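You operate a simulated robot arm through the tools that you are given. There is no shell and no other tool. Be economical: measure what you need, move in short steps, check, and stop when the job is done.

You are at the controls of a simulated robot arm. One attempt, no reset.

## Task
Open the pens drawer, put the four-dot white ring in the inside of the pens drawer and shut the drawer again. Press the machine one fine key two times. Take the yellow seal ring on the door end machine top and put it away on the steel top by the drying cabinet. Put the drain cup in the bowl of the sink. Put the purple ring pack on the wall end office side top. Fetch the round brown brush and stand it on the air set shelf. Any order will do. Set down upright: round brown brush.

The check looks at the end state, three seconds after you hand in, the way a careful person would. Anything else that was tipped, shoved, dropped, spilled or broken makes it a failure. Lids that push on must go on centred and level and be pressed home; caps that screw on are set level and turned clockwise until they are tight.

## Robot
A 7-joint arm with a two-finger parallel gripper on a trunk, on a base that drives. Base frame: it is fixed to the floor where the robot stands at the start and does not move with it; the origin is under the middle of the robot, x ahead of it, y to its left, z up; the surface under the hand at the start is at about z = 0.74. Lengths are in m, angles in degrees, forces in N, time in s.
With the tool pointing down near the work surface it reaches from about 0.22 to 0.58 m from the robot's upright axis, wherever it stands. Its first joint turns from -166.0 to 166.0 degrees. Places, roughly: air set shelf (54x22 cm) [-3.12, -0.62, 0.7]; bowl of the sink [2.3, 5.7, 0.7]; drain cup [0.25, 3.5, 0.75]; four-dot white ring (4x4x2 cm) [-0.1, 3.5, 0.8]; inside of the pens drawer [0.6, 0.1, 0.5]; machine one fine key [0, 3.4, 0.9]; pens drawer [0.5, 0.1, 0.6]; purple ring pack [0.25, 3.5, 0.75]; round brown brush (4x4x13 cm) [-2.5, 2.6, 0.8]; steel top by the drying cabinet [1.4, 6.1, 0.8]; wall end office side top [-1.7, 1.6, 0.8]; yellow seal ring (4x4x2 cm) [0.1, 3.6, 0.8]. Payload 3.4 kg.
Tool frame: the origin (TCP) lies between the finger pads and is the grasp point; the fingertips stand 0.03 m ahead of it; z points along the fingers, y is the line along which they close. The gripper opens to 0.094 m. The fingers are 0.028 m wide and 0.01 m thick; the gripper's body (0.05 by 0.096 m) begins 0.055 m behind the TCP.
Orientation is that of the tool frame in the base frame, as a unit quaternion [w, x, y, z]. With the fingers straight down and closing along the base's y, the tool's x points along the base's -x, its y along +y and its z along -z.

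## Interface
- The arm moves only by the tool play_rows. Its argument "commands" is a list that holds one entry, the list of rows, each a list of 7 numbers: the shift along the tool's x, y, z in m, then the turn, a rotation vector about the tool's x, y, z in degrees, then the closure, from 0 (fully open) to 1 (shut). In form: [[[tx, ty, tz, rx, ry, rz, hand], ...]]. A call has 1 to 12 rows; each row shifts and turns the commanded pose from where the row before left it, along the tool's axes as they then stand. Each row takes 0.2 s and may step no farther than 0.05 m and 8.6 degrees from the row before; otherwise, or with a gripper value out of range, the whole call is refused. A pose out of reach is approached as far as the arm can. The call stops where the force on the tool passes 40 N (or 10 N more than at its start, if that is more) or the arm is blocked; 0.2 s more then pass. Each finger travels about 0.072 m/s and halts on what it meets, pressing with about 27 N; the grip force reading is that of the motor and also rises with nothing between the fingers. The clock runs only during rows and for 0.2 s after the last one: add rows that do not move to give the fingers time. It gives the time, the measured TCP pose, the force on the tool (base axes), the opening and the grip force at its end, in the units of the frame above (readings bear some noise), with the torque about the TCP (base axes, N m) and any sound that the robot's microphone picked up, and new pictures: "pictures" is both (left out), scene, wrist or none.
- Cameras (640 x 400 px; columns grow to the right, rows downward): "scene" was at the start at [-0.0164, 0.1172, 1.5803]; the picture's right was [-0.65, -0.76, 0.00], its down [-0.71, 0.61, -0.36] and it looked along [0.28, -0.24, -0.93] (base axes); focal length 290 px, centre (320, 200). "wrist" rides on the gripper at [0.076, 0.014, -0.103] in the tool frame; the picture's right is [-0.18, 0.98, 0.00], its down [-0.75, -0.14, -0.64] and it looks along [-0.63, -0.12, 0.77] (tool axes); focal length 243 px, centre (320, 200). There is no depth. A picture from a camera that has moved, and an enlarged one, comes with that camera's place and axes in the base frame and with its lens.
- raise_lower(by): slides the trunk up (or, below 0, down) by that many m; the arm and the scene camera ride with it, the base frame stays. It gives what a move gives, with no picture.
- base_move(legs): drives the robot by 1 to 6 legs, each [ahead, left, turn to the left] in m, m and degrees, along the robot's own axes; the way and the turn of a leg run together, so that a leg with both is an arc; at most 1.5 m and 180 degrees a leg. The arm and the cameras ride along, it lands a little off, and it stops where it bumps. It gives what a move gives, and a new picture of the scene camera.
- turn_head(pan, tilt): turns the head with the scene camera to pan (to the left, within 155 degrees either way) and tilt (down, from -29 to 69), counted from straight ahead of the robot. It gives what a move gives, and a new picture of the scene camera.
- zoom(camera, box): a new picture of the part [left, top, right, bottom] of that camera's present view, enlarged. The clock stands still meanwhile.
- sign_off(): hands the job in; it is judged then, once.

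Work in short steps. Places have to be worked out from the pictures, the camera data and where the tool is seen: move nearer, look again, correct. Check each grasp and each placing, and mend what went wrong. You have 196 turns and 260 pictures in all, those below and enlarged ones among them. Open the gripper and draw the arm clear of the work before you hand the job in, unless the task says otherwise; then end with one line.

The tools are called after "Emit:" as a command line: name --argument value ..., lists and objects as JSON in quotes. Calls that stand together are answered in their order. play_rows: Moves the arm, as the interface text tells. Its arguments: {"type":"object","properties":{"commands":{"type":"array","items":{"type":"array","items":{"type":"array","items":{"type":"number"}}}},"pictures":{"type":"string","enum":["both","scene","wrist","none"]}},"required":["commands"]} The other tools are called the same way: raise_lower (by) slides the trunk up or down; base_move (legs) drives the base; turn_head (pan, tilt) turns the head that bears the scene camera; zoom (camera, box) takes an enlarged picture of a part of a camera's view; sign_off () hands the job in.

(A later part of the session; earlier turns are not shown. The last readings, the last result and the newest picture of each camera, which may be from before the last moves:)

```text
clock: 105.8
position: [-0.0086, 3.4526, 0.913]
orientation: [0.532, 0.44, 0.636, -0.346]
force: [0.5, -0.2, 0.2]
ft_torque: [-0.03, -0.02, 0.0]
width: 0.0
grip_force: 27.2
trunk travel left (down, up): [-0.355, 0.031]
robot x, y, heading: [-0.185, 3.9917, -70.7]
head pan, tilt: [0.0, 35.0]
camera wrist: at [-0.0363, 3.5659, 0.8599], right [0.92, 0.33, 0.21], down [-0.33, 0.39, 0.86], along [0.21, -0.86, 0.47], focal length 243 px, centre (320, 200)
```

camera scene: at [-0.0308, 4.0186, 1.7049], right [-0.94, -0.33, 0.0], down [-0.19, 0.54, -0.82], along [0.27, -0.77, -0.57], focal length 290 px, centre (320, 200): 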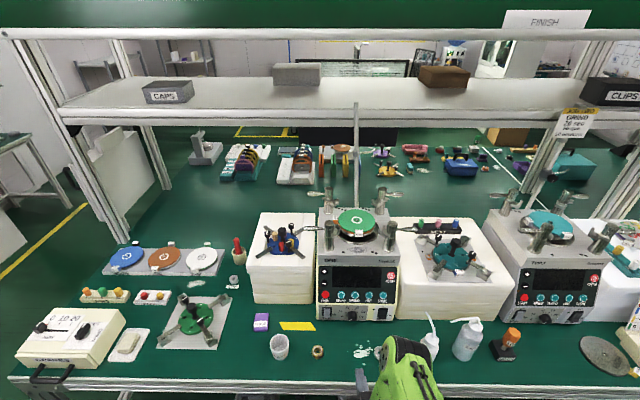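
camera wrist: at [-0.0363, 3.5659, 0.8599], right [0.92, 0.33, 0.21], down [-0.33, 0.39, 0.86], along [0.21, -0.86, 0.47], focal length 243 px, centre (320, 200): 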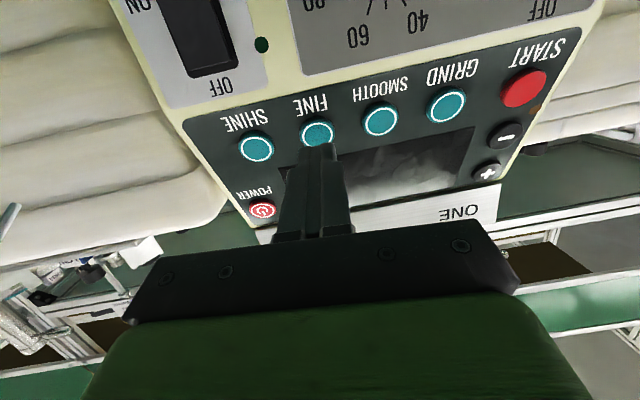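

The tip is right in front of FINE. Nudging down 5 mm and pressing in small steps.

Emit:
play_rows --commands '[[[0.006, 0.001, 0.01, 0, 0, 0, 1], [0, 0, 0.008, 0, 0, 0, 1], [0, 0, 0.004, 0, 0, 0, 1], [0, 0, 0, 0, 0, 0, 1]]]' --pictures "wrist"

```text
clock: 106.8
position: [0.0, 3.435, 0.9031]
orientation: [0.532, 0.439, 0.636, -0.345]
force: [-0.2, 0.5, -0.1]
ft_torque: [-0.02, 0.0, 0.0]
width: 0.0
grip_force: 26.5
trunk travel left (down, up): [-0.355, 0.031]
robot x, y, heading: [-0.1836, 3.9983, -70.9]
head pan, tilt: [0.0, 35.0]
camera wrist: at [-0.0277, 3.5475, 0.8496], right [0.92, 0.33, 0.21], down [-0.33, 0.39, 0.86], along [0.21, -0.86, 0.47], focal length 243 px, centre (320, 200)
```

wrist: 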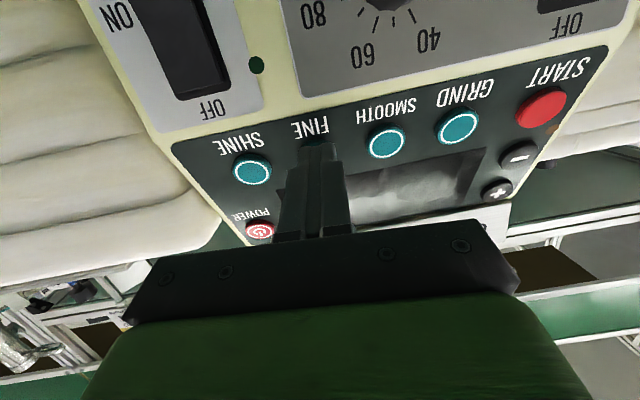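

No contact yet; the fingertip hides FINE exactly. Creeping forward 6 mm.

Emit:
play_rows --commands '[[[0, 0, 0.002, 0, 0, 0, 1], [0, 0, 0.002, 0, 0, 0, 1], [0, 0, 0.002, 0, 0, 0, 1], [0, 0, 0, 0, 0, 0, 1]]]' --pictures "none"

```text
clock: 107.8
position: [0.0029, 3.4296, 0.9016]
orientation: [0.532, 0.44, 0.636, -0.346]
force: [0.4, 0.0, -1.4]
ft_torque: [-0.02, -0.04, 0.01]
width: 0.0
grip_force: 27.1
trunk travel left (down, up): [-0.355, 0.031]
robot x, y, heading: [-0.1831, 3.9935, -71.0]
head pan, tilt: [0.0, 35.0]
```

Still free; creep on.

Emit:
play_rows --commands '[[[0, 0, 0.002, 0, 0, 0, 1], [0, 0, 0.002, 0, 0, 0, 1], [0, 0, 0, 0, 0, 0, 1]]]' --pictures "none"

Emit:
play_rows --commands '[[[0, 0, 0.002, 0, 0, 0, 1], [0, 0, 0.001, 0, 0, 0, 1], [0, 0, 0, 0, 0, 0, 1]]]' --pictures "wrist"

```text
clock: 108.5
position: [0.0042, 3.4256, 0.9012]
orientation: [0.531, 0.44, 0.636, -0.346]
force: [-2.5, 5.0, 0.0]
ft_torque: [0.08, 0.03, 0.0]
width: 0.0
grip_force: 26.6
trunk travel left (down, up): [-0.355, 0.031]
robot x, y, heading: [-0.1836, 3.9955, -70.7]
head pan, tilt: [0.0, 35.0]
heard: click
```

```text
clock: 109.3
position: [0.0042, 3.424, 0.8999]
orientation: [0.532, 0.44, 0.636, -0.346]
force: [-6.9, 19.9, -0.4]
ft_torque: [0.31, 0.15, -0.14]
width: 0.0002
grip_force: 26.8
trunk travel left (down, up): [-0.355, 0.031]
robot x, y, heading: [-0.1865, 3.9971, -70.9]
head pan, tilt: [0.0, 35.0]
camera wrist: at [-0.0237, 3.5379, 0.8479], right [0.92, 0.33, 0.21], down [-0.33, 0.39, 0.86], along [0.21, -0.86, 0.47], focal length 243 px, centre (320, 200)
```

wrist: 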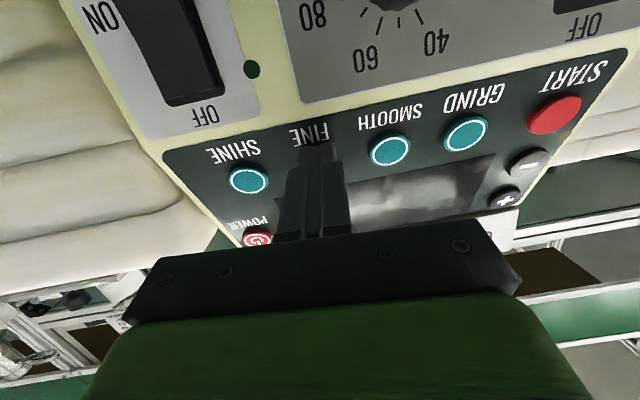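

One click heard. Back off 1.5 cm, then press a second time to the same click point.

Emit:
play_rows --commands '[[[0, 0, -0.015, 0, 0, 0, 1], [0, 0, 0, 0, 0, 0, 1], [0, 0, 0, 0, 0, 0, 1]]]' --pictures "none"

Emit:
play_rows --commands '[[[0, 0, 0.006, 0, 0, 0, 1], [0, 0, 0.003, 0, 0, 0, 1], [0, 0, 0.003, 0, 0, 0, 1], [0, 0, 0.001, 0, 0, 0, 1], [0, 0, 0, 0, 0, 0, 1]]]' --pictures "none"

```text
clock: 110.2
position: [-0.0002, 3.4362, 0.9028]
orientation: [0.533, 0.438, 0.636, -0.346]
force: [0.1, 0.5, -0.4]
ft_torque: [0.01, -0.02, 0.01]
width: 0.0
grip_force: 27.1
trunk travel left (down, up): [-0.355, 0.031]
robot x, y, heading: [-0.1857, 3.9964, -70.6]
head pan, tilt: [0.0, 35.0]
```

```text
clock: 111.3
position: [0.004, 3.4249, 0.9003]
orientation: [0.532, 0.439, 0.636, -0.346]
force: [-3.5, 8.1, -1.9]
ft_torque: [0.13, 0.05, -0.06]
width: 0.0
grip_force: 26.8
trunk travel left (down, up): [-0.355, 0.031]
robot x, y, heading: [-0.1813, 3.9966, -71.1]
head pan, tilt: [0.0, 35.0]
heard: click
```

Second click heard — key done. Withdrawing and turning the tool down, then I'll look at the rings.

Emit:
play_rows --commands '[[[0, 0, -0.04, 0, 0, 0, 1], [0, 0, -0.04, 0, 0, 0, 1], [0, 0, -0.04, 0, 0, 0, 1], [0, 0, -0.03, 0, 0, 0, 1], [-0.02, 0, 0, 0, 0, 0, 1]]]' --pictures "none"

Emit:
play_rows --commands '[[[0, 0, 0, 0, 7.9, 0, 0], [0, 0, 0, 0, 7.9, 0, 0], [0, 0, 0, 0, 7.9, 0, 0], [0, 0, 0, 0, 7.9, 0, 0], [0, 0, 0, 0, 7.9, 0, 0], [0, 0, 0, 0, 7.9, 0, 0], [0, 0, 0, 0, 7.9, 0, 0], [0, 0, 0, 0, 7.9, 0, 0], [0, 0, 0, 0, 7.9, 0, 0], [0, 0, 0, 0, 7.7, 0, 0]]]'

```text
clock: 112.5
position: [-0.0517, 3.5554, 0.9499]
orientation: [0.532, 0.439, 0.636, -0.345]
force: [-0.4, 0.2, -0.1]
ft_torque: [0.01, -0.02, 0.0]
width: 0.0001
grip_force: 27.1
trunk travel left (down, up): [-0.355, 0.031]
robot x, y, heading: [-0.1869, 3.9945, -71.0]
head pan, tilt: [0.0, 35.0]
```

```text
clock: 114.8
position: [-0.0881, 3.5617, 0.9366]
orientation: [0.237, 0.545, 0.793, -0.133]
force: [0.0, -1.2, 0.4]
ft_torque: [0.02, -0.03, 0.02]
width: 0.0942
grip_force: 0.0
out of reach, approached as far as the arm can: row 3, 4, 5, 8, 9, 10
trunk travel left (down, up): [-0.355, 0.031]
robot x, y, heading: [-0.1837, 3.9987, -70.9]
head pan, tilt: [0.0, 35.0]
camera scene: at [-0.0315, 4.0203, 1.7049], right [-0.94, -0.33, 0.0], down [-0.19, 0.54, -0.82], along [0.27, -0.77, -0.57], focal length 290 px, centre (320, 200)
camera wrist: at [-0.1199, 3.6762, 0.9857], right [0.97, 0.21, 0.14], down [-0.06, -0.35, 0.93], along [0.25, -0.91, -0.33], focal length 243 px, centre (320, 200)
```

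scene: 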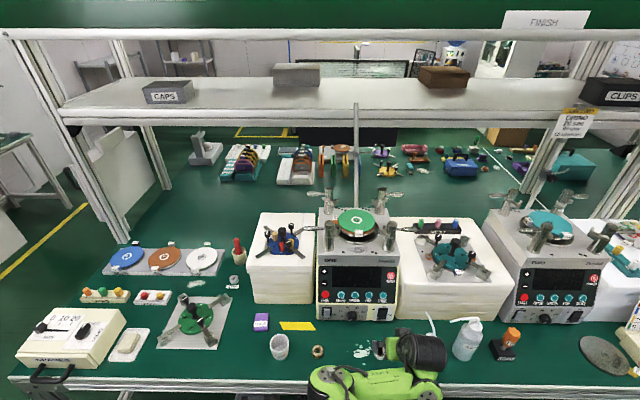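
wrist: 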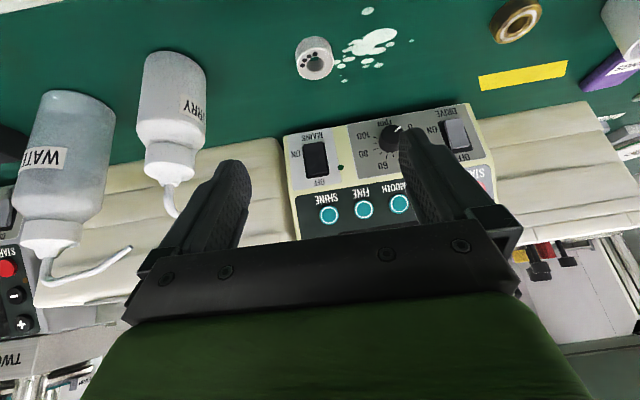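

The white ring shows four dots. The arm is a bit high for a straight-down pose; I'll lower the trunk, then finish the rotation.

Emit:
raise_lower --by -0.1

Emit:
play_rows --commands '[[[0, 0, 0, 0, 7.5, 0, 0], [0, 0, 0, 0, 7.5, 0, 0], [0, 0, 0, 0, 7.5, 0, 0], [0, 0, 0, 0, 7.5, 0, 0], [0, 0, 0, 0, 0, 0, 0]]]'

```text
clock: 116.1
position: [-0.0879, 3.5619, 0.8361]
orientation: [0.237, 0.547, 0.792, -0.136]
force: [1.0, -0.1, -0.3]
ft_torque: [-0.01, 0.02, 0.01]
width: 0.094
grip_force: 0.1
trunk travel left (down, up): [-0.255, 0.131]
robot x, y, heading: [-0.187, 3.9946, -70.7]
head pan, tilt: [0.0, 35.0]
```

```text
clock: 117.3
position: [-0.0891, 3.5615, 0.8353]
orientation: [0.237, 0.546, 0.792, -0.134]
force: [0.6, -0.5, 0.2]
ft_torque: [-0.02, 0.01, 0.02]
width: 0.0938
grip_force: 0.1
out of reach, approached as far as the arm can: row 1, 2, 3, 4
trunk travel left (down, up): [-0.255, 0.131]
robot x, y, heading: [-0.1881, 3.9913, -70.9]
head pan, tilt: [0.0, 35.0]
camera scene: at [-0.0314, 4.0202, 1.604], right [-0.94, -0.33, 0.0], down [-0.19, 0.54, -0.82], along [0.27, -0.77, -0.57], focal length 290 px, centre (320, 200)
camera wrist: at [-0.1198, 3.6762, 0.8848], right [0.97, 0.21, 0.14], down [-0.06, -0.35, 0.93], along [0.25, -0.91, -0.33], focal length 243 px, centre (320, 200)
```

scene: 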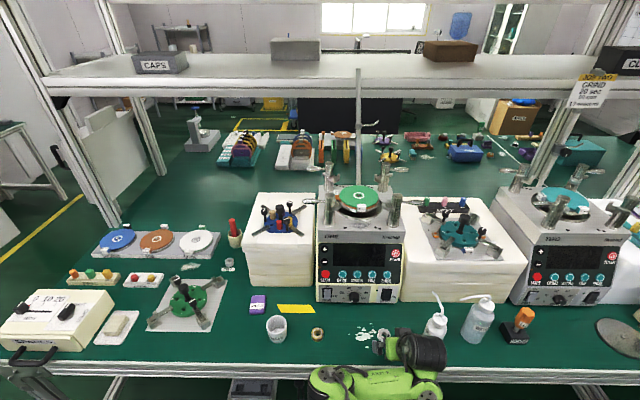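
wrist: 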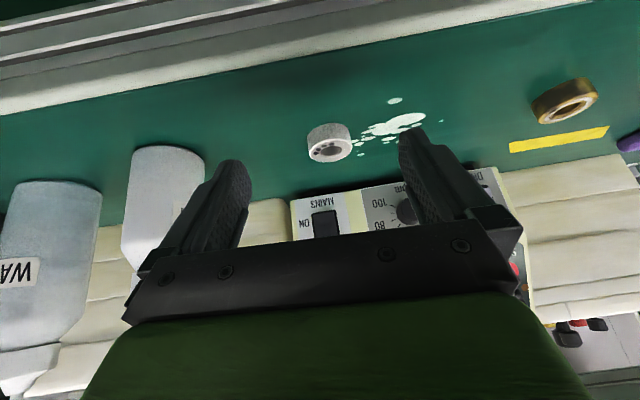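

I'll raise the trunk and lower the arm in exchange, then finish the rotation.

Emit:
raise_lower --by 0.1

Emit:
play_rows --commands '[[[0.026, 0, 0.042, 0, 0, 0, 0], [0.026, 0, 0.042, 0, 0, 0, 0], [0, 0, 0, 0, 7.8, 0, 0], [0, 0, 0, 0, 7.8, 0, 0], [0, 0, 0, 0, 7.8, 0, 0], [0, 0, 0, 0, 7.8, 0, 0], [0, 0, 0, 0, 0, 0, 0]]]' --pictures "wrist"

```text
clock: 118.6
position: [-0.088, 3.5608, 0.9368]
orientation: [0.237, 0.546, 0.792, -0.133]
force: [0.0, 0.4, -0.6]
ft_torque: [0.02, 0.0, 0.04]
width: 0.094
grip_force: 0.0
trunk travel left (down, up): [-0.355, 0.031]
robot x, y, heading: [-0.1822, 3.9947, -70.7]
head pan, tilt: [0.0, 35.0]
```

```text
clock: 120.2
position: [-0.071, 3.5955, 0.926]
orientation: [0.22, 0.552, 0.795, -0.121]
force: [-0.1, 1.1, 0.1]
ft_torque: [0.02, 0.02, 0.01]
width: 0.0939
grip_force: 0.1
out of reach, approached as far as the arm can: row 1, 2, 3, 4, 5, 6
trunk travel left (down, up): [-0.355, 0.031]
robot x, y, heading: [-0.1855, 3.9953, -70.7]
head pan, tilt: [0.0, 35.0]
camera wrist: at [-0.1019, 3.7064, 0.9805], right [0.97, 0.2, 0.14], down [-0.05, -0.39, 0.92], along [0.24, -0.9, -0.37], focal length 243 px, centre (320, 200)
```

wrist: 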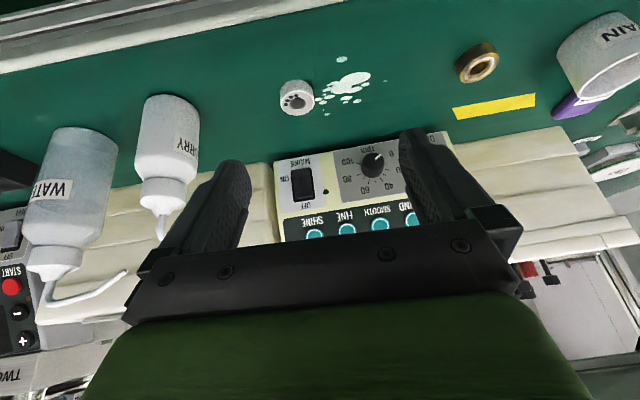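

The arm folded into an awkward configuration. I'll back the base out into free space and untangle it there.

Emit:
base_move --legs '[[-0.4, 0, 0]]'

Emit:
play_rows --commands '[[[0, 0, 0, 0, -8, 0, 0], [0, 0, 0, 0, -8, 0, 0], [0, 0, 0, 0, -8, 0, 0], [0, 0, 0.04, 0, 0, 0, 0], [0, 0, 0.04, 0, 0, 0, 0], [0, 0, 0.04, 0, 0, 0, 0], [0, 0, 0.03, 0, 0, 0, 0], [0, 0, 0, 0, 0, 0, 0]]]' --pictures "scene"

```text
clock: 122.7
position: [-0.2051, 3.976, 0.9254]
orientation: [0.22, 0.553, 0.794, -0.121]
force: [0.1, -0.4, 0.5]
ft_torque: [0.0, 0.02, -0.03]
width: 0.0942
grip_force: 0.0
trunk travel left (down, up): [-0.355, 0.031]
robot x, y, heading: [-0.3157, 4.3787, -70.8]
head pan, tilt: [0.0, 35.0]
camera scene: at [-0.1635, 4.4022, 1.7049], right [-0.95, -0.33, 0.0], down [-0.19, 0.54, -0.82], along [0.27, -0.78, -0.57], focal length 290 px, centre (320, 200)
```

scene: 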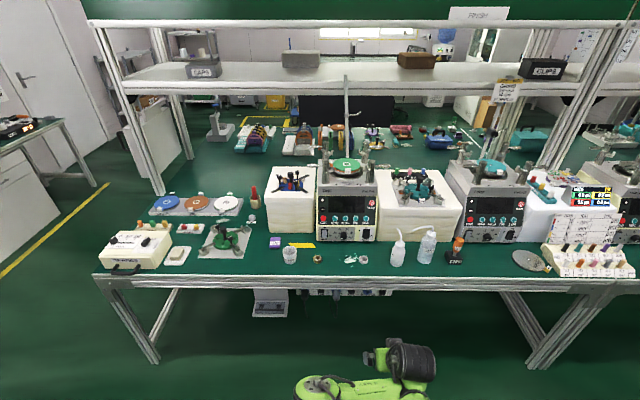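

```text
clock: 124.5
position: [-0.1815, 3.9305, 0.9399]
orientation: [0.367, 0.52, 0.74, -0.217]
force: [-0.2, 0.3, 0.3]
ft_torque: [0.02, -0.01, -0.01]
width: 0.0944
grip_force: 0.1
out of reach, approached as far as the arm can: row 3, 5, 6, 7
trunk travel left (down, up): [-0.355, 0.031]
robot x, y, heading: [-0.3175, 4.376, -71.1]
head pan, tilt: [0.0, 35.0]
camera scene: at [-0.1628, 4.4014, 1.7049], right [-0.95, -0.33, 0.0], down [-0.19, 0.54, -0.82], along [0.27, -0.77, -0.57], focal length 290 px, centre (320, 200)
```

scene: 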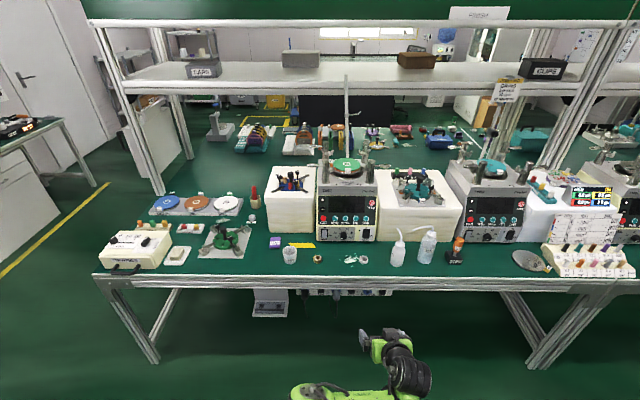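

Looking down at the arm to understand its posture.

Emit:
turn_head --pan 0 --tilt 69

```text
clock: 125.5
position: [-0.1826, 3.9296, 0.94]
orientation: [0.368, 0.519, 0.74, -0.216]
force: [0.6, 0.0, 0.7]
ft_torque: [-0.01, -0.02, 0.0]
width: 0.094
grip_force: 0.1
trunk travel left (down, up): [-0.355, 0.031]
robot x, y, heading: [-0.3144, 4.3771, -71.0]
head pan, tilt: [0.0, 68.8]
camera scene: at [-0.1736, 4.4316, 1.6613], right [-0.95, -0.33, 0.0], down [-0.3, 0.88, -0.36], along [0.12, -0.34, -0.93], focal length 290 px, centre (320, 200)
```

scene: 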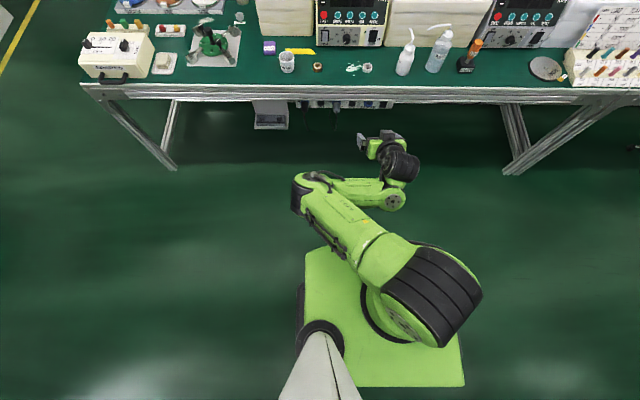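

The elbow swung out sideways. I'll reverse: pitch the tool back up and see whether the elbow recovers.

Emit:
play_rows --commands '[[[-0.03, 0, 0.03, 0, -8, 0, 0], [-0.03, 0, 0.03, 0, -8, 0, 0], [0, 0, 0.03, 0, -8, 0, 0], [0, 0, 0.03, 0, -8, 0, 0], [0, 0, 0, 0, 0, 0, 0]]]' --pictures "scene"

```text
clock: 126.7
position: [-0.1472, 3.8177, 0.9655]
orientation: [0.549, 0.444, 0.614, -0.352]
force: [0.3, -0.6, -0.1]
ft_torque: [0.0, 0.02, 0.0]
width: 0.0939
grip_force: 0.0
out of reach, approached as far as the arm can: row 1, 2
trunk travel left (down, up): [-0.355, 0.031]
robot x, y, heading: [-0.3191, 4.3767, -70.8]
head pan, tilt: [0.0, 68.8]
camera scene: at [-0.1735, 4.4321, 1.6612], right [-0.95, -0.33, 0.0], down [-0.3, 0.88, -0.36], along [0.12, -0.34, -0.93], focal length 290 px, centre (320, 200)
```

scene: 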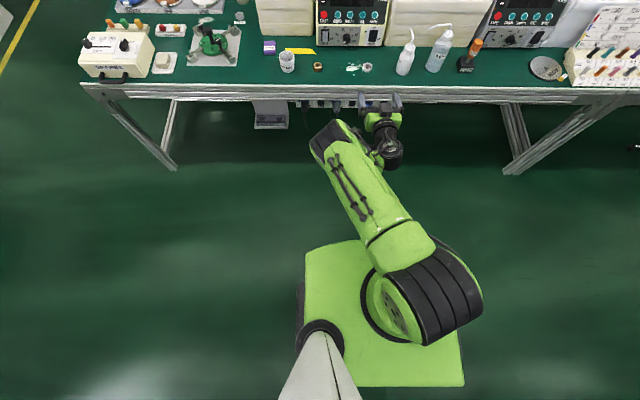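

Elbow is coming back. Now lower the TCP with this orientation, then pitch down.

Emit:
play_rows --commands '[[[0.04, 0, 0, 0, 0, 0, 0], [0.04, 0, 0, 0, 0, 0, 0], [0.04, 0, 0, 0, 0, 0, 0], [0.02, 0, 0, 0, 0, 0, 0], [0, 0, 0, 0, 0, 0, 0]]]' --pictures "none"

Emit:
play_rows --commands '[[[0, 0, 0, 0, 8, 0, 0], [0, 0, 0, 0, 8, 0, 0], [0, 0, 0, 0, 8, 0, 0], [0, 0, 0, 0, 8, 0, 0], [0, 0, 0, 0, 8, 0, 0], [0, 0, 0, 0, 8, 0, 0], [0, 0, 0, 0, 8, 0, 0], [0, 0, 0, 0, 8, 0, 0], [0, 0, 0, 0, 8, 0, 0], [0, 0, 0, 0, 0, 0, 0]]]' --pictures "scene"

```text
clock: 127.9
position: [-0.1485, 3.8411, 0.8266]
orientation: [0.549, 0.445, 0.615, -0.351]
force: [-0.3, -0.2, 0.5]
ft_torque: [0.0, -0.03, -0.02]
width: 0.0941
grip_force: 0.0
trunk travel left (down, up): [-0.355, 0.031]
robot x, y, heading: [-0.3181, 4.3768, -71.2]
head pan, tilt: [0.0, 68.8]
```

```text
clock: 130.1
position: [-0.1495, 3.8412, 0.8282]
orientation: [0.081, 0.566, 0.82, -0.023]
force: [0.8, 0.4, 0.1]
ft_torque: [0.02, 0.01, 0.01]
width: 0.0938
grip_force: 0.1
trunk travel left (down, up): [-0.355, 0.031]
robot x, y, heading: [-0.3186, 4.3813, -70.9]
head pan, tilt: [0.0, 68.8]
camera scene: at [-0.1731, 4.4321, 1.6612], right [-0.95, -0.33, 0.0], down [-0.3, 0.88, -0.36], along [0.12, -0.34, -0.93], focal length 290 px, centre (320, 200)
```

scene: 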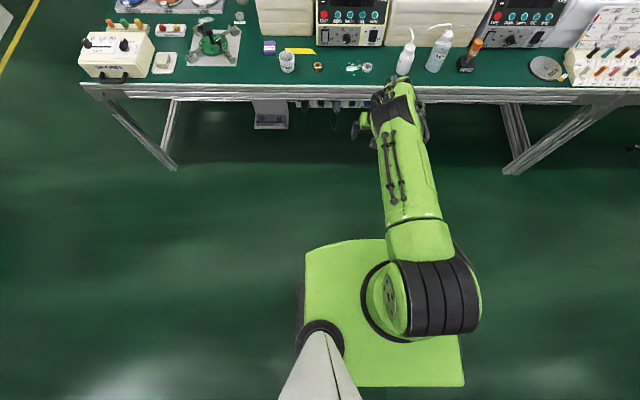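

Recovered. Level the tool, pull back a little, and drive so the yellow ring (0.14, 3.556) is 0.5 m ahead.

Emit:
play_rows --commands '[[[0, 0, 0, 0, 8.6, 0, 0], [0, 0, 0, 0, 0.9, 0, 0], [0.04, 0, -0.01, 0, 0, 0, 0], [0.04, 0, -0.01, 0, 0, 0, 0], [0, 0, 0, 0, 0, 0, 0]]]' --pictures "none"

Emit:
base_move --legs '[[0, 0.167, 0], [0.428, 0, 0]]'

Emit:
play_rows --commands '[[[0, 0, 0, 0, 0, 0, 0]]]' --pictures "wrist"

```text
clock: 131.3
position: [-0.1791, 3.913, 0.8478]
orientation: [0.015, 0.565, 0.824, 0.023]
force: [-0.1, -0.1, -0.5]
ft_torque: [0.03, -0.05, -0.02]
width: 0.0939
grip_force: 0.1
trunk travel left (down, up): [-0.355, 0.031]
robot x, y, heading: [-0.3142, 4.3764, -71.0]
head pan, tilt: [0.0, 68.8]
```

```text
clock: 135.0
position: [0.1184, 3.5632, 0.8472]
orientation: [0.014, 0.566, 0.824, 0.024]
force: [1.5, -0.4, -0.6]
ft_torque: [-0.02, -0.03, 0.0]
width: 0.094
grip_force: 0.1
trunk travel left (down, up): [-0.355, 0.031]
robot x, y, heading: [-0.0233, 4.0274, -71.0]
head pan, tilt: [0.0, 68.8]
camera scene: at [0.1229, 4.0806, 1.6612], right [-0.95, -0.32, 0.0], down [-0.3, 0.88, -0.36], along [0.12, -0.34, -0.93], focal length 290 px, centre (320, 200)
```

scene: 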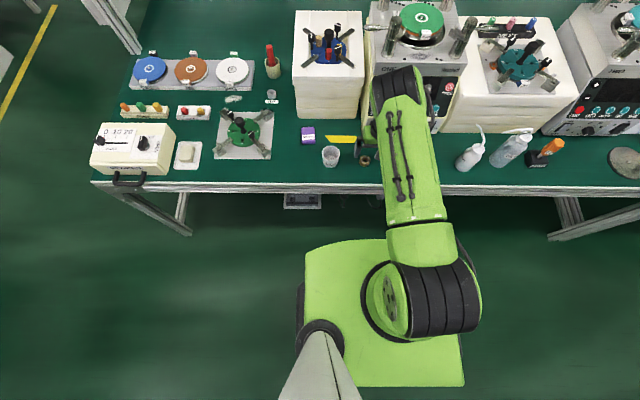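

```text
clock: 135.4
position: [0.118, 3.5639, 0.8486]
orientation: [0.014, 0.566, 0.824, 0.024]
force: [-0.4, -0.1, 0.6]
ft_torque: [0.0, 0.0, -0.01]
width: 0.0941
grip_force: 0.0
trunk travel left (down, up): [-0.355, 0.031]
robot x, y, heading: [-0.0218, 4.0286, -71.1]
head pan, tilt: [0.0, 68.8]
camera wrist: at [0.0993, 3.6383, 0.9528], right [0.98, 0.18, 0.05], down [0.11, -0.77, 0.63], along [0.15, -0.61, -0.77], focal length 243 px, centre (320, 200)
```

wrist: 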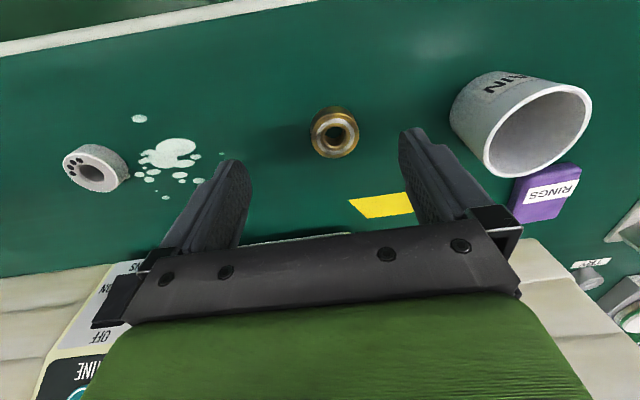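

Ring centre judged at (0.136, 3.561). Level the tool, align, and descend near the bench top.

Emit:
play_rows --commands '[[[-0.01, 0.015, 0, 3.2, 0, 0, 0], [0, 0, 0.03, 0, 0, 0, 0], [0, 0, 0.01, 0, 0, 0, 0], [0, 0, 0, 0, 0, 0, 0]]]' --pictures "wrist"

```text
clock: 136.4
position: [0.1359, 3.5609, 0.8087]
orientation: [-0.001, 0.566, 0.824, 0.001]
force: [0.0, 0.4, -0.3]
ft_torque: [-0.01, 0.01, 0.01]
width: 0.0941
grip_force: 0.1
trunk travel left (down, up): [-0.355, 0.031]
robot x, y, heading: [-0.0203, 4.0247, -70.9]
head pan, tilt: [0.0, 68.8]
camera wrist: at [0.1225, 3.6363, 0.9124], right [0.98, 0.18, 0.0], down [0.14, -0.76, 0.64], along [0.11, -0.63, -0.77], focal length 243 px, centre (320, 200)
```

wrist: 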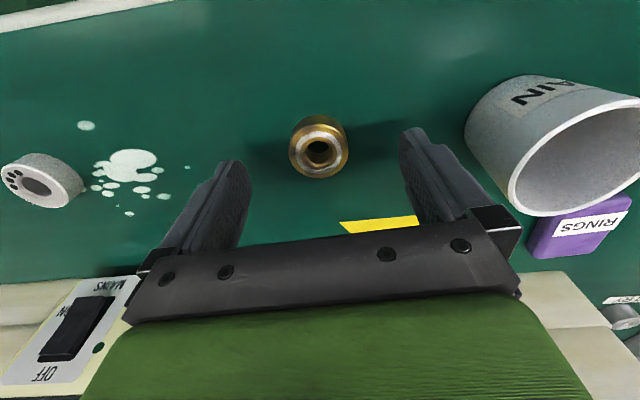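

Well aligned. Partially close, descend, and grip.

Emit:
play_rows --commands '[[[0, -0.001, 0, 0, 0, 0, 0.3], [-0.003, 0, 0.015, 0, 0, 0, 0.3], [0, 0, 0.012, 0, 0, 0, 0.3], [0, 0, 0, 0, 0, 0, 0.3]]]' --pictures "wrist"

```text
clock: 137.2
position: [0.1359, 3.5577, 0.7896]
orientation: [-0.003, 0.566, 0.825, 0.003]
force: [-4.9, 14.4, 25.0]
ft_torque: [0.23, -0.06, -0.05]
width: 0.0657
grip_force: 0.0
trunk travel left (down, up): [-0.355, 0.031]
robot x, y, heading: [-0.0205, 4.0291, -70.9]
head pan, tilt: [0.0, 68.8]
stopped in row 3: the force on the tool passed its limit at 50 N (the readings are from after the stop); the commanded pose is now the measured one
camera wrist: at [0.1229, 3.6329, 0.8946], right [0.98, 0.18, 0.0], down [0.14, -0.76, 0.64], along [0.11, -0.63, -0.77], focal length 243 px, centre (320, 200)
```

wrist: 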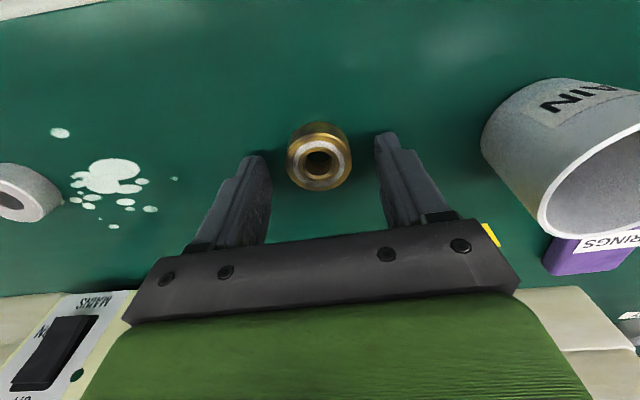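

Fingertips touched the bench (top ≈ 0.757). Rise 3 mm and close on the ring.

Emit:
play_rows --commands '[[[0.002, 0, -0.004, 0, 0, 0, 0.3], [0, 0, 0, 0, 0, 0, 1], [0, 0, 0, 0, 0, 0, 1], [0, 0, 0, 0, 0, 0, 1], [0, 0, 0, 0, 0, 0, 1]]]' --pictures "wrist"

```text
clock: 138.4
position: [0.1353, 3.5586, 0.7931]
orientation: [-0.003, 0.565, 0.825, 0.002]
force: [0.2, 0.3, 0.0]
ft_torque: [-0.01, -0.02, -0.02]
width: 0.0363
grip_force: 27.4
trunk travel left (down, up): [-0.355, 0.031]
robot x, y, heading: [-0.023, 4.027, -71.1]
head pan, tilt: [0.0, 68.8]
camera wrist: at [0.1227, 3.6338, 0.8968], right [0.98, 0.18, 0.0], down [0.14, -0.76, 0.64], along [0.11, -0.63, -0.77], focal length 243 px, centre (320, 200)
```

wrist: 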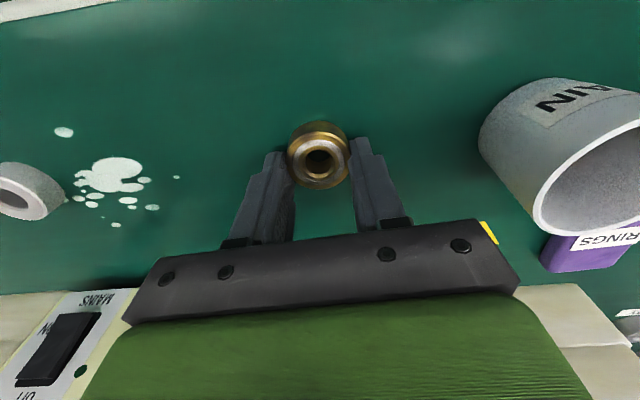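

Ring gripped (36 mm). Lift, back out, turn around and slide east toward the steel top.

Emit:
play_rows --commands '[[[0, 0, -0.03, 0, 0, 0, 1], [0, 0, -0.03, 0, 0, 0, 1], [0.04, 0, -0.02, 0, 0, 0, 1], [0.04, 0, 0, 0, 0, 0, 1]]]' --pictures "wrist"

Emit:
base_move --legs '[[-0.45, 0, 0], [0, 0, 180], [0, -1.2, 0], [0, -0.8, 0]]'

Emit:
turn_head --pan 0 --tilt 40

```text
clock: 139.4
position: [0.1071, 3.6328, 0.8714]
orientation: [-0.002, 0.565, 0.825, 0.002]
force: [0.0, 0.3, -0.3]
ft_torque: [-0.01, 0.03, -0.04]
width: 0.0
grip_force: 27.2
trunk travel left (down, up): [-0.355, 0.031]
robot x, y, heading: [-0.0207, 4.0229, -71.0]
head pan, tilt: [0.0, 68.8]
camera wrist: at [0.0931, 3.7088, 0.9768], right [0.98, 0.18, 0.0], down [0.14, -0.76, 0.64], along [0.12, -0.63, -0.77], focal length 243 px, centre (320, 200)
```

wrist: 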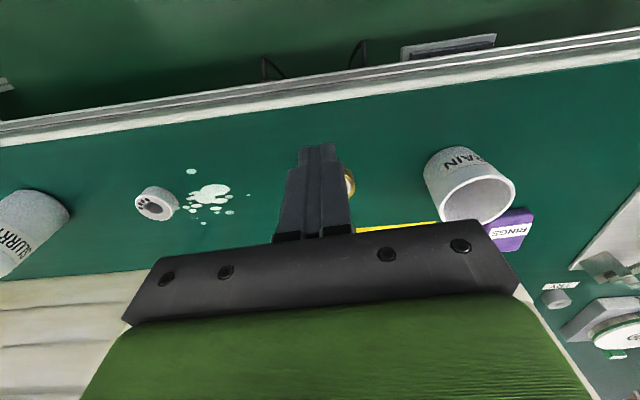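

```text
clock: 159.1
position: [1.577, 5.5381, 0.8712]
orientation: [0.001, 0.83, -0.558, 0.002]
force: [0.3, 1.0, -0.7]
ft_torque: [-0.02, 0.01, -0.02]
width: 0.0
grip_force: 27.0
trunk travel left (down, up): [-0.355, 0.031]
robot x, y, heading: [1.7116, 5.1453, 110.1]
head pan, tilt: [0.0, 68.8]
camera scene: at [1.5712, 5.0935, 1.6613], right [0.94, 0.34, 0.0], down [0.32, -0.88, -0.36], along [-0.12, 0.34, -0.93], focal length 290 px, centre (320, 200)
```

scene: 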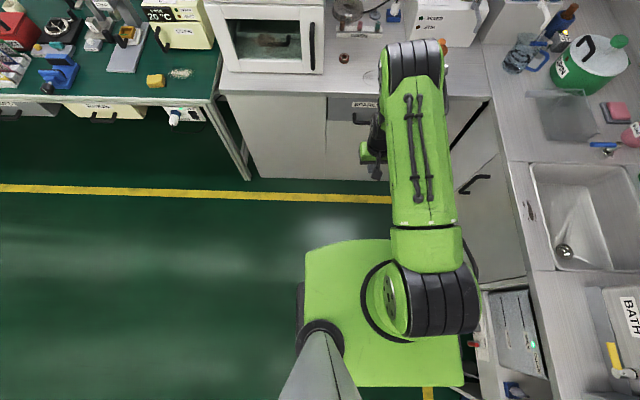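

```text
clock: 160.0
position: [1.5773, 5.5401, 0.873]
orientation: [0.002, 0.83, -0.558, 0.002]
force: [-0.8, 1.0, -0.3]
ft_torque: [-0.01, 0.02, 0.02]
width: 0.0001
grip_force: 26.6
trunk travel left (down, up): [-0.355, 0.031]
robot x, y, heading: [1.7078, 5.1478, 110.3]
head pan, tilt: [0.0, 40.0]
camera scene: at [1.5608, 5.1207, 1.6973], right [0.94, 0.34, 0.0], down [0.22, -0.6, -0.77], along [-0.26, 0.72, -0.64], focal length 290 px, centre (320, 200)
```

scene: 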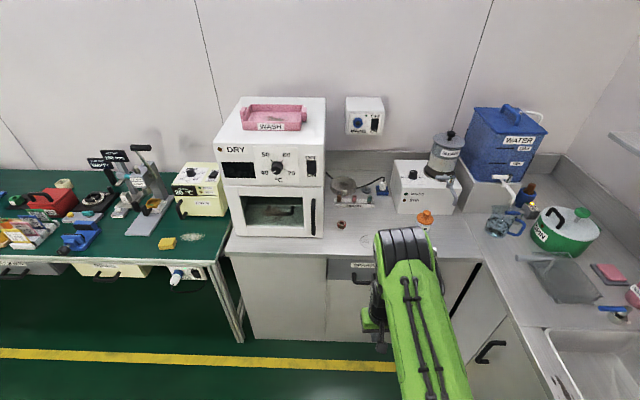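

The ring slipped out on lifting and stayed on the bench (my grip was ~7 mm off centre). I've noted a free spot on the steel top near (1.49, 5.98). Going back for the ring, checking each lift this time.

Emit:
base_move --legs '[[0, 1.2, 0], [0, 0.8, 0], [0, 0, -180], [0.42, 0, 0]]'

Emit:
play_rows --commands '[[[0, 0, 0, 0, 0, 0, 0], [0, 0, 0, 0, 0, 0, 0], [0, 0, 0, 0, 0, 0, 0]]]' --pictures "wrist"

```text
clock: 179.5
position: [0.1092, 3.6684, 0.8719]
orientation: [-0.002, 0.564, 0.826, 0.002]
force: [-0.3, 0.5, 0.6]
ft_torque: [0.0, 0.04, 0.0]
width: 0.0001
grip_force: 27.4
trunk travel left (down, up): [-0.355, 0.031]
robot x, y, heading: [-0.0167, 4.0609, -70.7]
head pan, tilt: [0.0, 40.0]
camera scene: at [0.1331, 4.0888, 1.6973], right [-0.94, -0.33, 0.0], down [-0.21, 0.61, -0.77], along [0.25, -0.72, -0.64], focal length 290 px, centre (320, 200)
```

scene: 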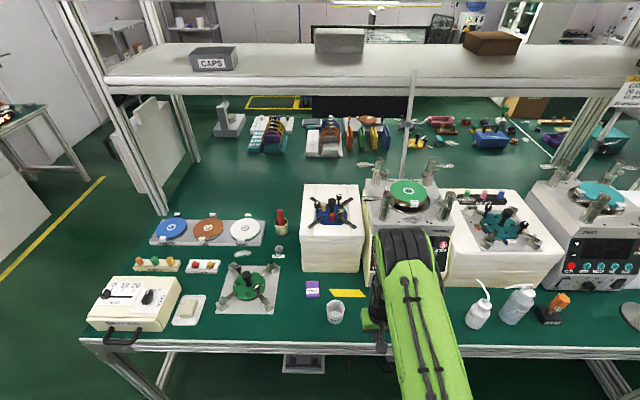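

```text
clock: 180.3
position: [0.1091, 3.6697, 0.8722]
orientation: [-0.002, 0.564, 0.826, 0.002]
force: [-0.4, -0.7, 0.3]
ft_torque: [0.01, 0.0, 0.01]
width: 0.0942
grip_force: 0.1
trunk travel left (down, up): [-0.355, 0.031]
robot x, y, heading: [-0.0174, 4.0603, -70.7]
head pan, tilt: [0.0, 40.0]
camera wrist: at [0.0956, 3.7442, 0.9766], right [0.98, 0.19, 0.0], down [0.14, -0.76, 0.64], along [0.12, -0.63, -0.77], focal length 243 px, centre (320, 200)
```

wrist: 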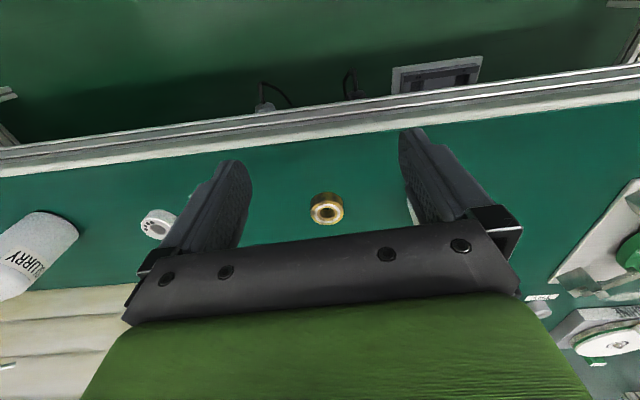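

Ring now at about (0.136, 3.565). Align over it and descend in two steps.

Emit:
play_rows --commands '[[[-0.04, -0.005, 0, 0, 0, 0, 0], [-0.04, -0.004, 0, 0, 0, 0, 0], [-0.0275, -0.004, 0, 0, 0, 0, 0.2], [0, 0, 0.04, 0, 0, 0, 0.2], [0, 0, 0.02, 0, 0, 0, 0.3], [0, 0, 0, 0, 0, 0, 0.3]]]' --pictures "wrist"

```text
clock: 181.7
position: [0.1349, 3.5643, 0.8116]
orientation: [-0.003, 0.564, 0.826, 0.001]
force: [0.2, 0.4, 0.3]
ft_torque: [0.02, 0.01, 0.04]
width: 0.0658
grip_force: 0.0
trunk travel left (down, up): [-0.355, 0.031]
robot x, y, heading: [-0.0205, 4.0625, -70.9]
head pan, tilt: [0.0, 40.0]
camera wrist: at [0.1222, 3.6397, 0.9157], right [0.98, 0.19, 0.0], down [0.14, -0.76, 0.64], along [0.12, -0.63, -0.77], focal length 243 px, centre (320, 200)
```

wrist: 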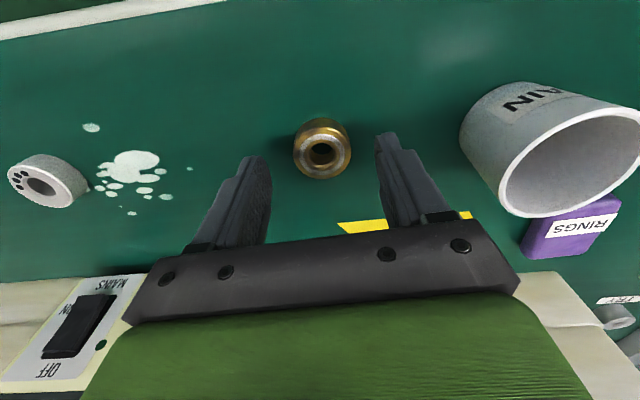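

Aligned. Down to just above the bench and grip, then lift a little to check.

Emit:
play_rows --commands '[[[0, 0.002, 0.012, 0, 0, 0, 0.3], [0, 0, 0.008, 0, 0, 0, 0.3], [0, 0, 0, 0, 0, 0, 1], [0, 0, 0, 0, 0, 0, 1], [0, 0, 0, 0, 0, 0, 1], [0, 0, 0, 0, 0, 0, 1]]]' --pictures "wrist"

```text
clock: 183.1
position: [0.1381, 3.565, 0.7922]
orientation: [-0.002, 0.564, 0.825, 0.001]
force: [0.6, 0.1, -0.7]
ft_torque: [-0.01, 0.01, 0.03]
width: 0.0365
grip_force: 26.9
trunk travel left (down, up): [-0.355, 0.031]
robot x, y, heading: [-0.0213, 4.0629, -70.8]
head pan, tilt: [0.0, 40.0]
camera wrist: at [0.1237, 3.6402, 0.8961], right [0.98, 0.19, 0.0], down [0.14, -0.76, 0.64], along [0.12, -0.63, -0.77], focal length 243 px, centre (320, 200)
```

wrist: 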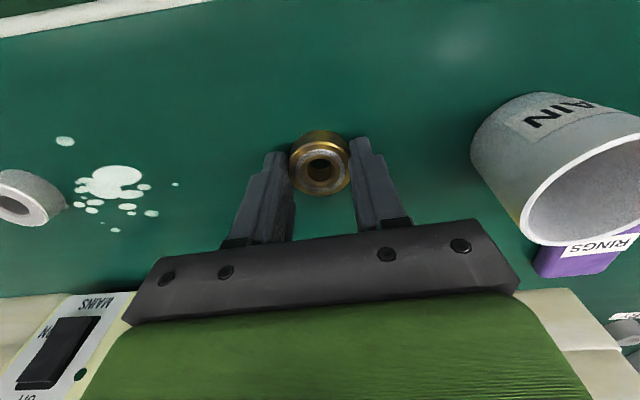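

Same width as before, yet it slipped: the earlier "contact" force pointed back from the machine, so the hand probably touched the machine and the tips only pinched the ring's top edge. I'll release, rise, and tilt the hand back toward the robot so I can go lower.

Emit:
play_rows --commands '[[[0, 0, 0, 0, 0, 0, 0.3], [0, 0, 0, 0, 0, 0, 0.3], [0, 0, -0.03, 0, 0, 0, 0.3], [0, 0, 0, 0, -8.4, 0, 0.3], [0, 0, 0, 0, -8.4, 0, 0.3], [0, 0, 0, 0, -8.4, 0, 0.3], [0, 0, 0, 0, 0, 0, 0.3]]]' --pictures "wrist"

```text
clock: 184.7
position: [0.1386, 3.5642, 0.8213]
orientation: [0.178, 0.551, 0.806, -0.121]
force: [0.1, 0.1, -0.7]
ft_torque: [0.02, -0.02, -0.02]
width: 0.0657
grip_force: 0.1
trunk travel left (down, up): [-0.355, 0.031]
robot x, y, heading: [-0.0192, 4.0616, -70.8]
head pan, tilt: [0.0, 40.0]
camera wrist: at [0.1113, 3.6745, 0.8836], right [0.98, 0.2, 0.08], down [0.02, -0.44, 0.9], along [0.22, -0.88, -0.43], focal length 243 px, centre (320, 200)
```

wrist: 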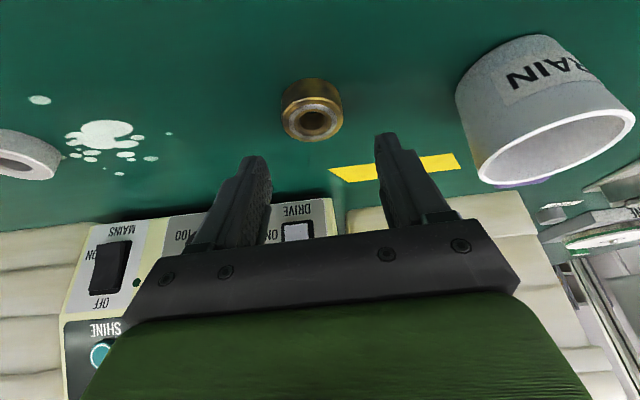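

Triangulated ring centre (0.139, 3.559, 0.76), bench ≈ 0.75. Lower the tilted hand onto it.

Emit:
play_rows --commands '[[[0.0214, -0.0015, 0, 0, 0, 0, 0.3], [0, 0, 0.016, 0, 0, 0, 0.3], [0, 0, 0.016, 0, 0, 0, 0.3], [0, 0, 0, 0, 0, 0, 0.3]]]' --pictures "wrist"

```text
clock: 185.5
position: [0.1331, 3.5745, 0.7931]
orientation: [0.176, 0.551, 0.807, -0.12]
force: [-4.4, 17.0, 24.1]
ft_torque: [0.46, 0.54, -0.16]
width: 0.0655
grip_force: 0.1
trunk travel left (down, up): [-0.355, 0.031]
robot x, y, heading: [-0.021, 4.0633, -70.8]
head pan, tilt: [0.0, 40.0]
stopped in row 3: the force on the tool passed its limit at 72 N (the readings are from after the stop); the commanded pose is now the measured one
camera wrist: at [0.1055, 3.6837, 0.856], right [0.98, 0.2, 0.08], down [0.02, -0.44, 0.9], along [0.22, -0.87, -0.44], focal length 243 px, centre (320, 200)
```

wrist: 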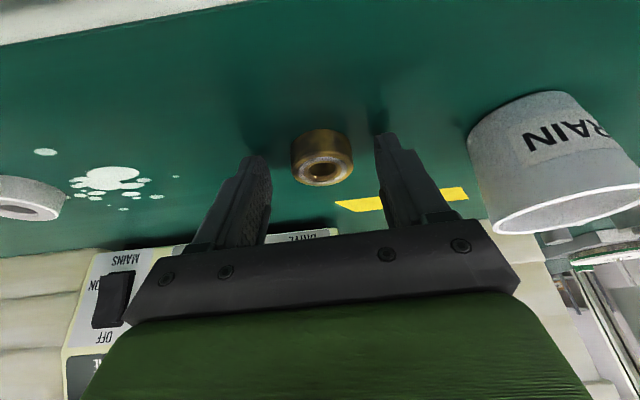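

Contact again at tip height ≈0.76, so the bench top is really 0.76 and the ring's mid ≈0.77, which shifts its estimate to y≈3.567. I'll level the hand again, centre, grip, and lift slowly.

Emit:
play_rows --commands '[[[0, 0, -0.02, 0, 0, 0, 0.3], [0, 0, 0, 0, 8.4, 0, 0.3], [0, 0, 0, 0, 8.4, 0, 0.3], [0, 0, 0, 0, 8.4, 0, 0.3], [-0.0165, 0.001, 0, 0, 0, 0, 0.3], [0, 0, 0, 0, 0, 0, 0.3]]]' --pictures "wrist"

```text
clock: 186.9
position: [0.137, 3.5654, 0.8095]
orientation: [-0.004, 0.564, 0.826, 0.003]
force: [-0.5, -0.6, -0.1]
ft_torque: [0.01, 0.01, 0.02]
width: 0.0659
grip_force: 0.1
trunk travel left (down, up): [-0.355, 0.031]
robot x, y, heading: [-0.0197, 4.0664, -70.7]
head pan, tilt: [0.0, 40.0]
camera wrist: at [0.1234, 3.6405, 0.9145], right [0.98, 0.19, 0.0], down [0.15, -0.76, 0.63], along [0.12, -0.62, -0.77], focal length 243 px, centre (320, 200)
```

wrist: 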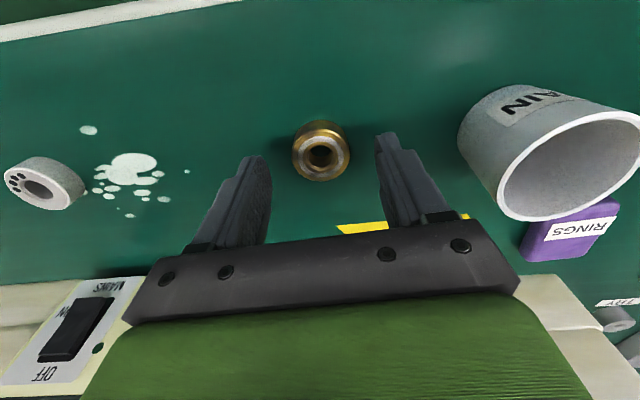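

Projection check: the point under the TCP at ring height falls on (319,151), ring mid is at (321,150) — centred. Descend and grip.

Emit:
play_rows --commands '[[[0, 0.001, 0.01, 0, 0, 0, 0.3], [0, 0, 0.0075, 0, 0, 0, 0.3], [0, 0, 0, 0, 0, 0, 1], [0, 0, 0, 0, 0, 0, 1], [0, 0, 0, 0, 0, 0, 1], [0, 0, 0, 0, 0, 0, 1], [0, 0, -0.005, 0, 0, 0, 1], [0, 0, -0.005, 0, 0, 0, 1], [0, 0, -0.005, 0, 0, 0, 1]]]' --pictures "wrist"

```text
clock: 188.9
position: [0.1388, 3.566, 0.808]
orientation: [-0.004, 0.563, 0.826, 0.002]
force: [0.2, -0.7, -0.5]
ft_torque: [-0.03, 0.0, 0.02]
width: 0.0366
grip_force: 26.9
trunk travel left (down, up): [-0.355, 0.031]
robot x, y, heading: [-0.0201, 4.0607, -70.9]
head pan, tilt: [0.0, 40.0]
camera wrist: at [0.1243, 3.6414, 0.9124], right [0.98, 0.19, 0.0], down [0.15, -0.76, 0.63], along [0.12, -0.62, -0.77], focal length 243 px, centre (320, 200)
```

wrist: 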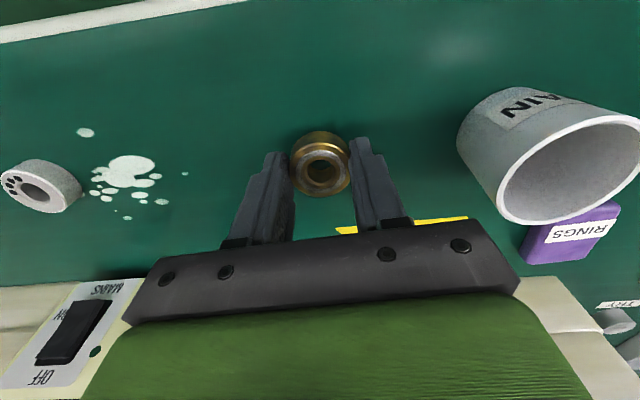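

Ring comes up with the fingers. Lifting more and rechecking.

Emit:
play_rows --commands '[[[0, 0, -0.015, 0, 0, 0, 1], [0, 0, -0.015, 0, 0, 0, 1], [0, 0, -0.015, 0, 0, 0, 1], [0, 0, -0.015, 0, 0, 0, 1], [0.03, 0, 0, 0, 0, 0, 1], [0, 0, 0, 0, 0, 0, 1]]]' --pictures "wrist"

```text
clock: 190.3
position: [0.127, 3.5927, 0.8687]
orientation: [-0.004, 0.565, 0.825, 0.003]
force: [-0.5, 0.8, -0.6]
ft_torque: [0.01, 0.0, 0.02]
width: 0.0366
grip_force: 27.3
trunk travel left (down, up): [-0.355, 0.031]
robot x, y, heading: [-0.0181, 4.0614, -70.6]
head pan, tilt: [0.0, 40.0]
camera wrist: at [0.1139, 3.6686, 0.9728], right [0.98, 0.19, 0.0], down [0.14, -0.76, 0.63], along [0.12, -0.62, -0.77], focal length 243 px, centre (320, 200)
```

wrist: 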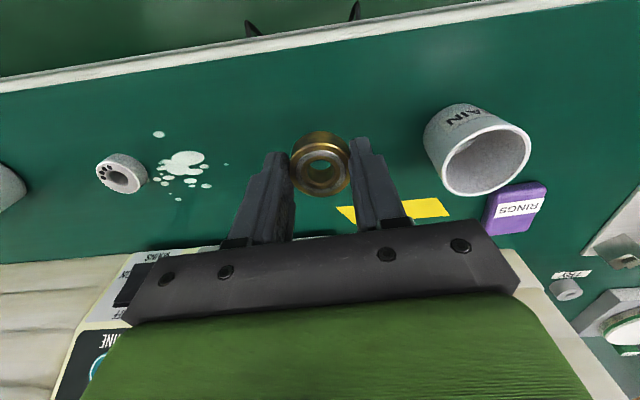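

Held firmly. Drive to the steel top.

Emit:
base_move --legs '[[-0.41, 0, 0], [0, 0, 180], [0, -1.2, 0], [0, -0.83, 0]]'

Emit:
zoom --camera "wrist" --box '[0, 0, 640, 400]'

```text
clock: 209.8
position: [1.59, 5.6046, 0.8685]
orientation: [0.003, 0.829, -0.56, 0.004]
force: [0.1, 0.2, -0.2]
ft_torque: [-0.02, 0.0, 0.03]
width: 0.0366
grip_force: 26.7
trunk travel left (down, up): [-0.355, 0.031]
robot x, y, heading: [1.7444, 5.1375, 109.8]
head pan, tilt: [0.0, 40.0]
camera scene: at [1.5911, 5.112, 1.6974], right [0.94, 0.34, 0.0], down [0.22, -0.61, -0.77], along [-0.26, 0.72, -0.64], focal length 290 px, centre (320, 200)
```

scene: 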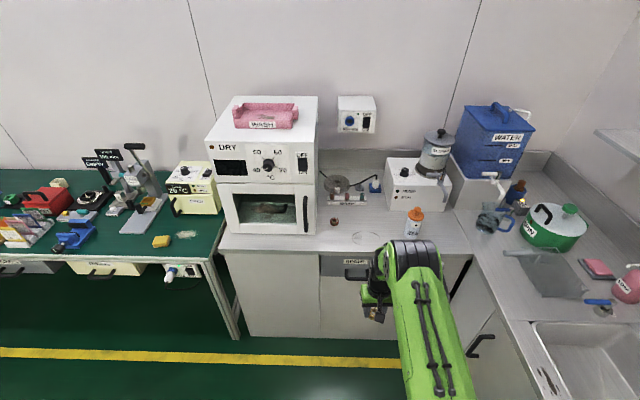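

```text
1.00 times, centred on (320, 200) of wrist (not enlarged: the box is as wide or as high as the picture)
camera zoom: at [1.6055, 5.5293, 0.973], right [-0.98, -0.2, 0.0], down [-0.15, 0.76, 0.63], along [-0.12, 0.62, -0.77], focal length 243 px, centre (320, 200)
```

zoom: 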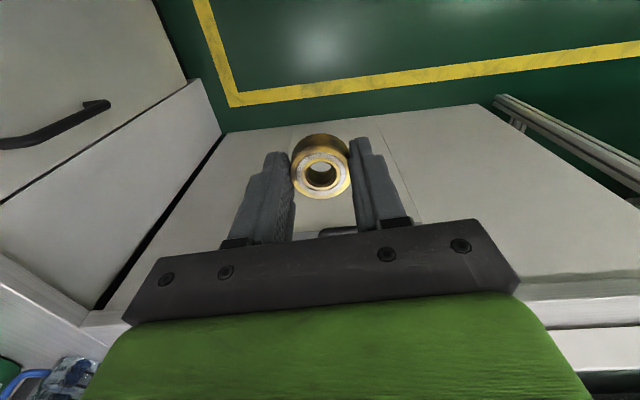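

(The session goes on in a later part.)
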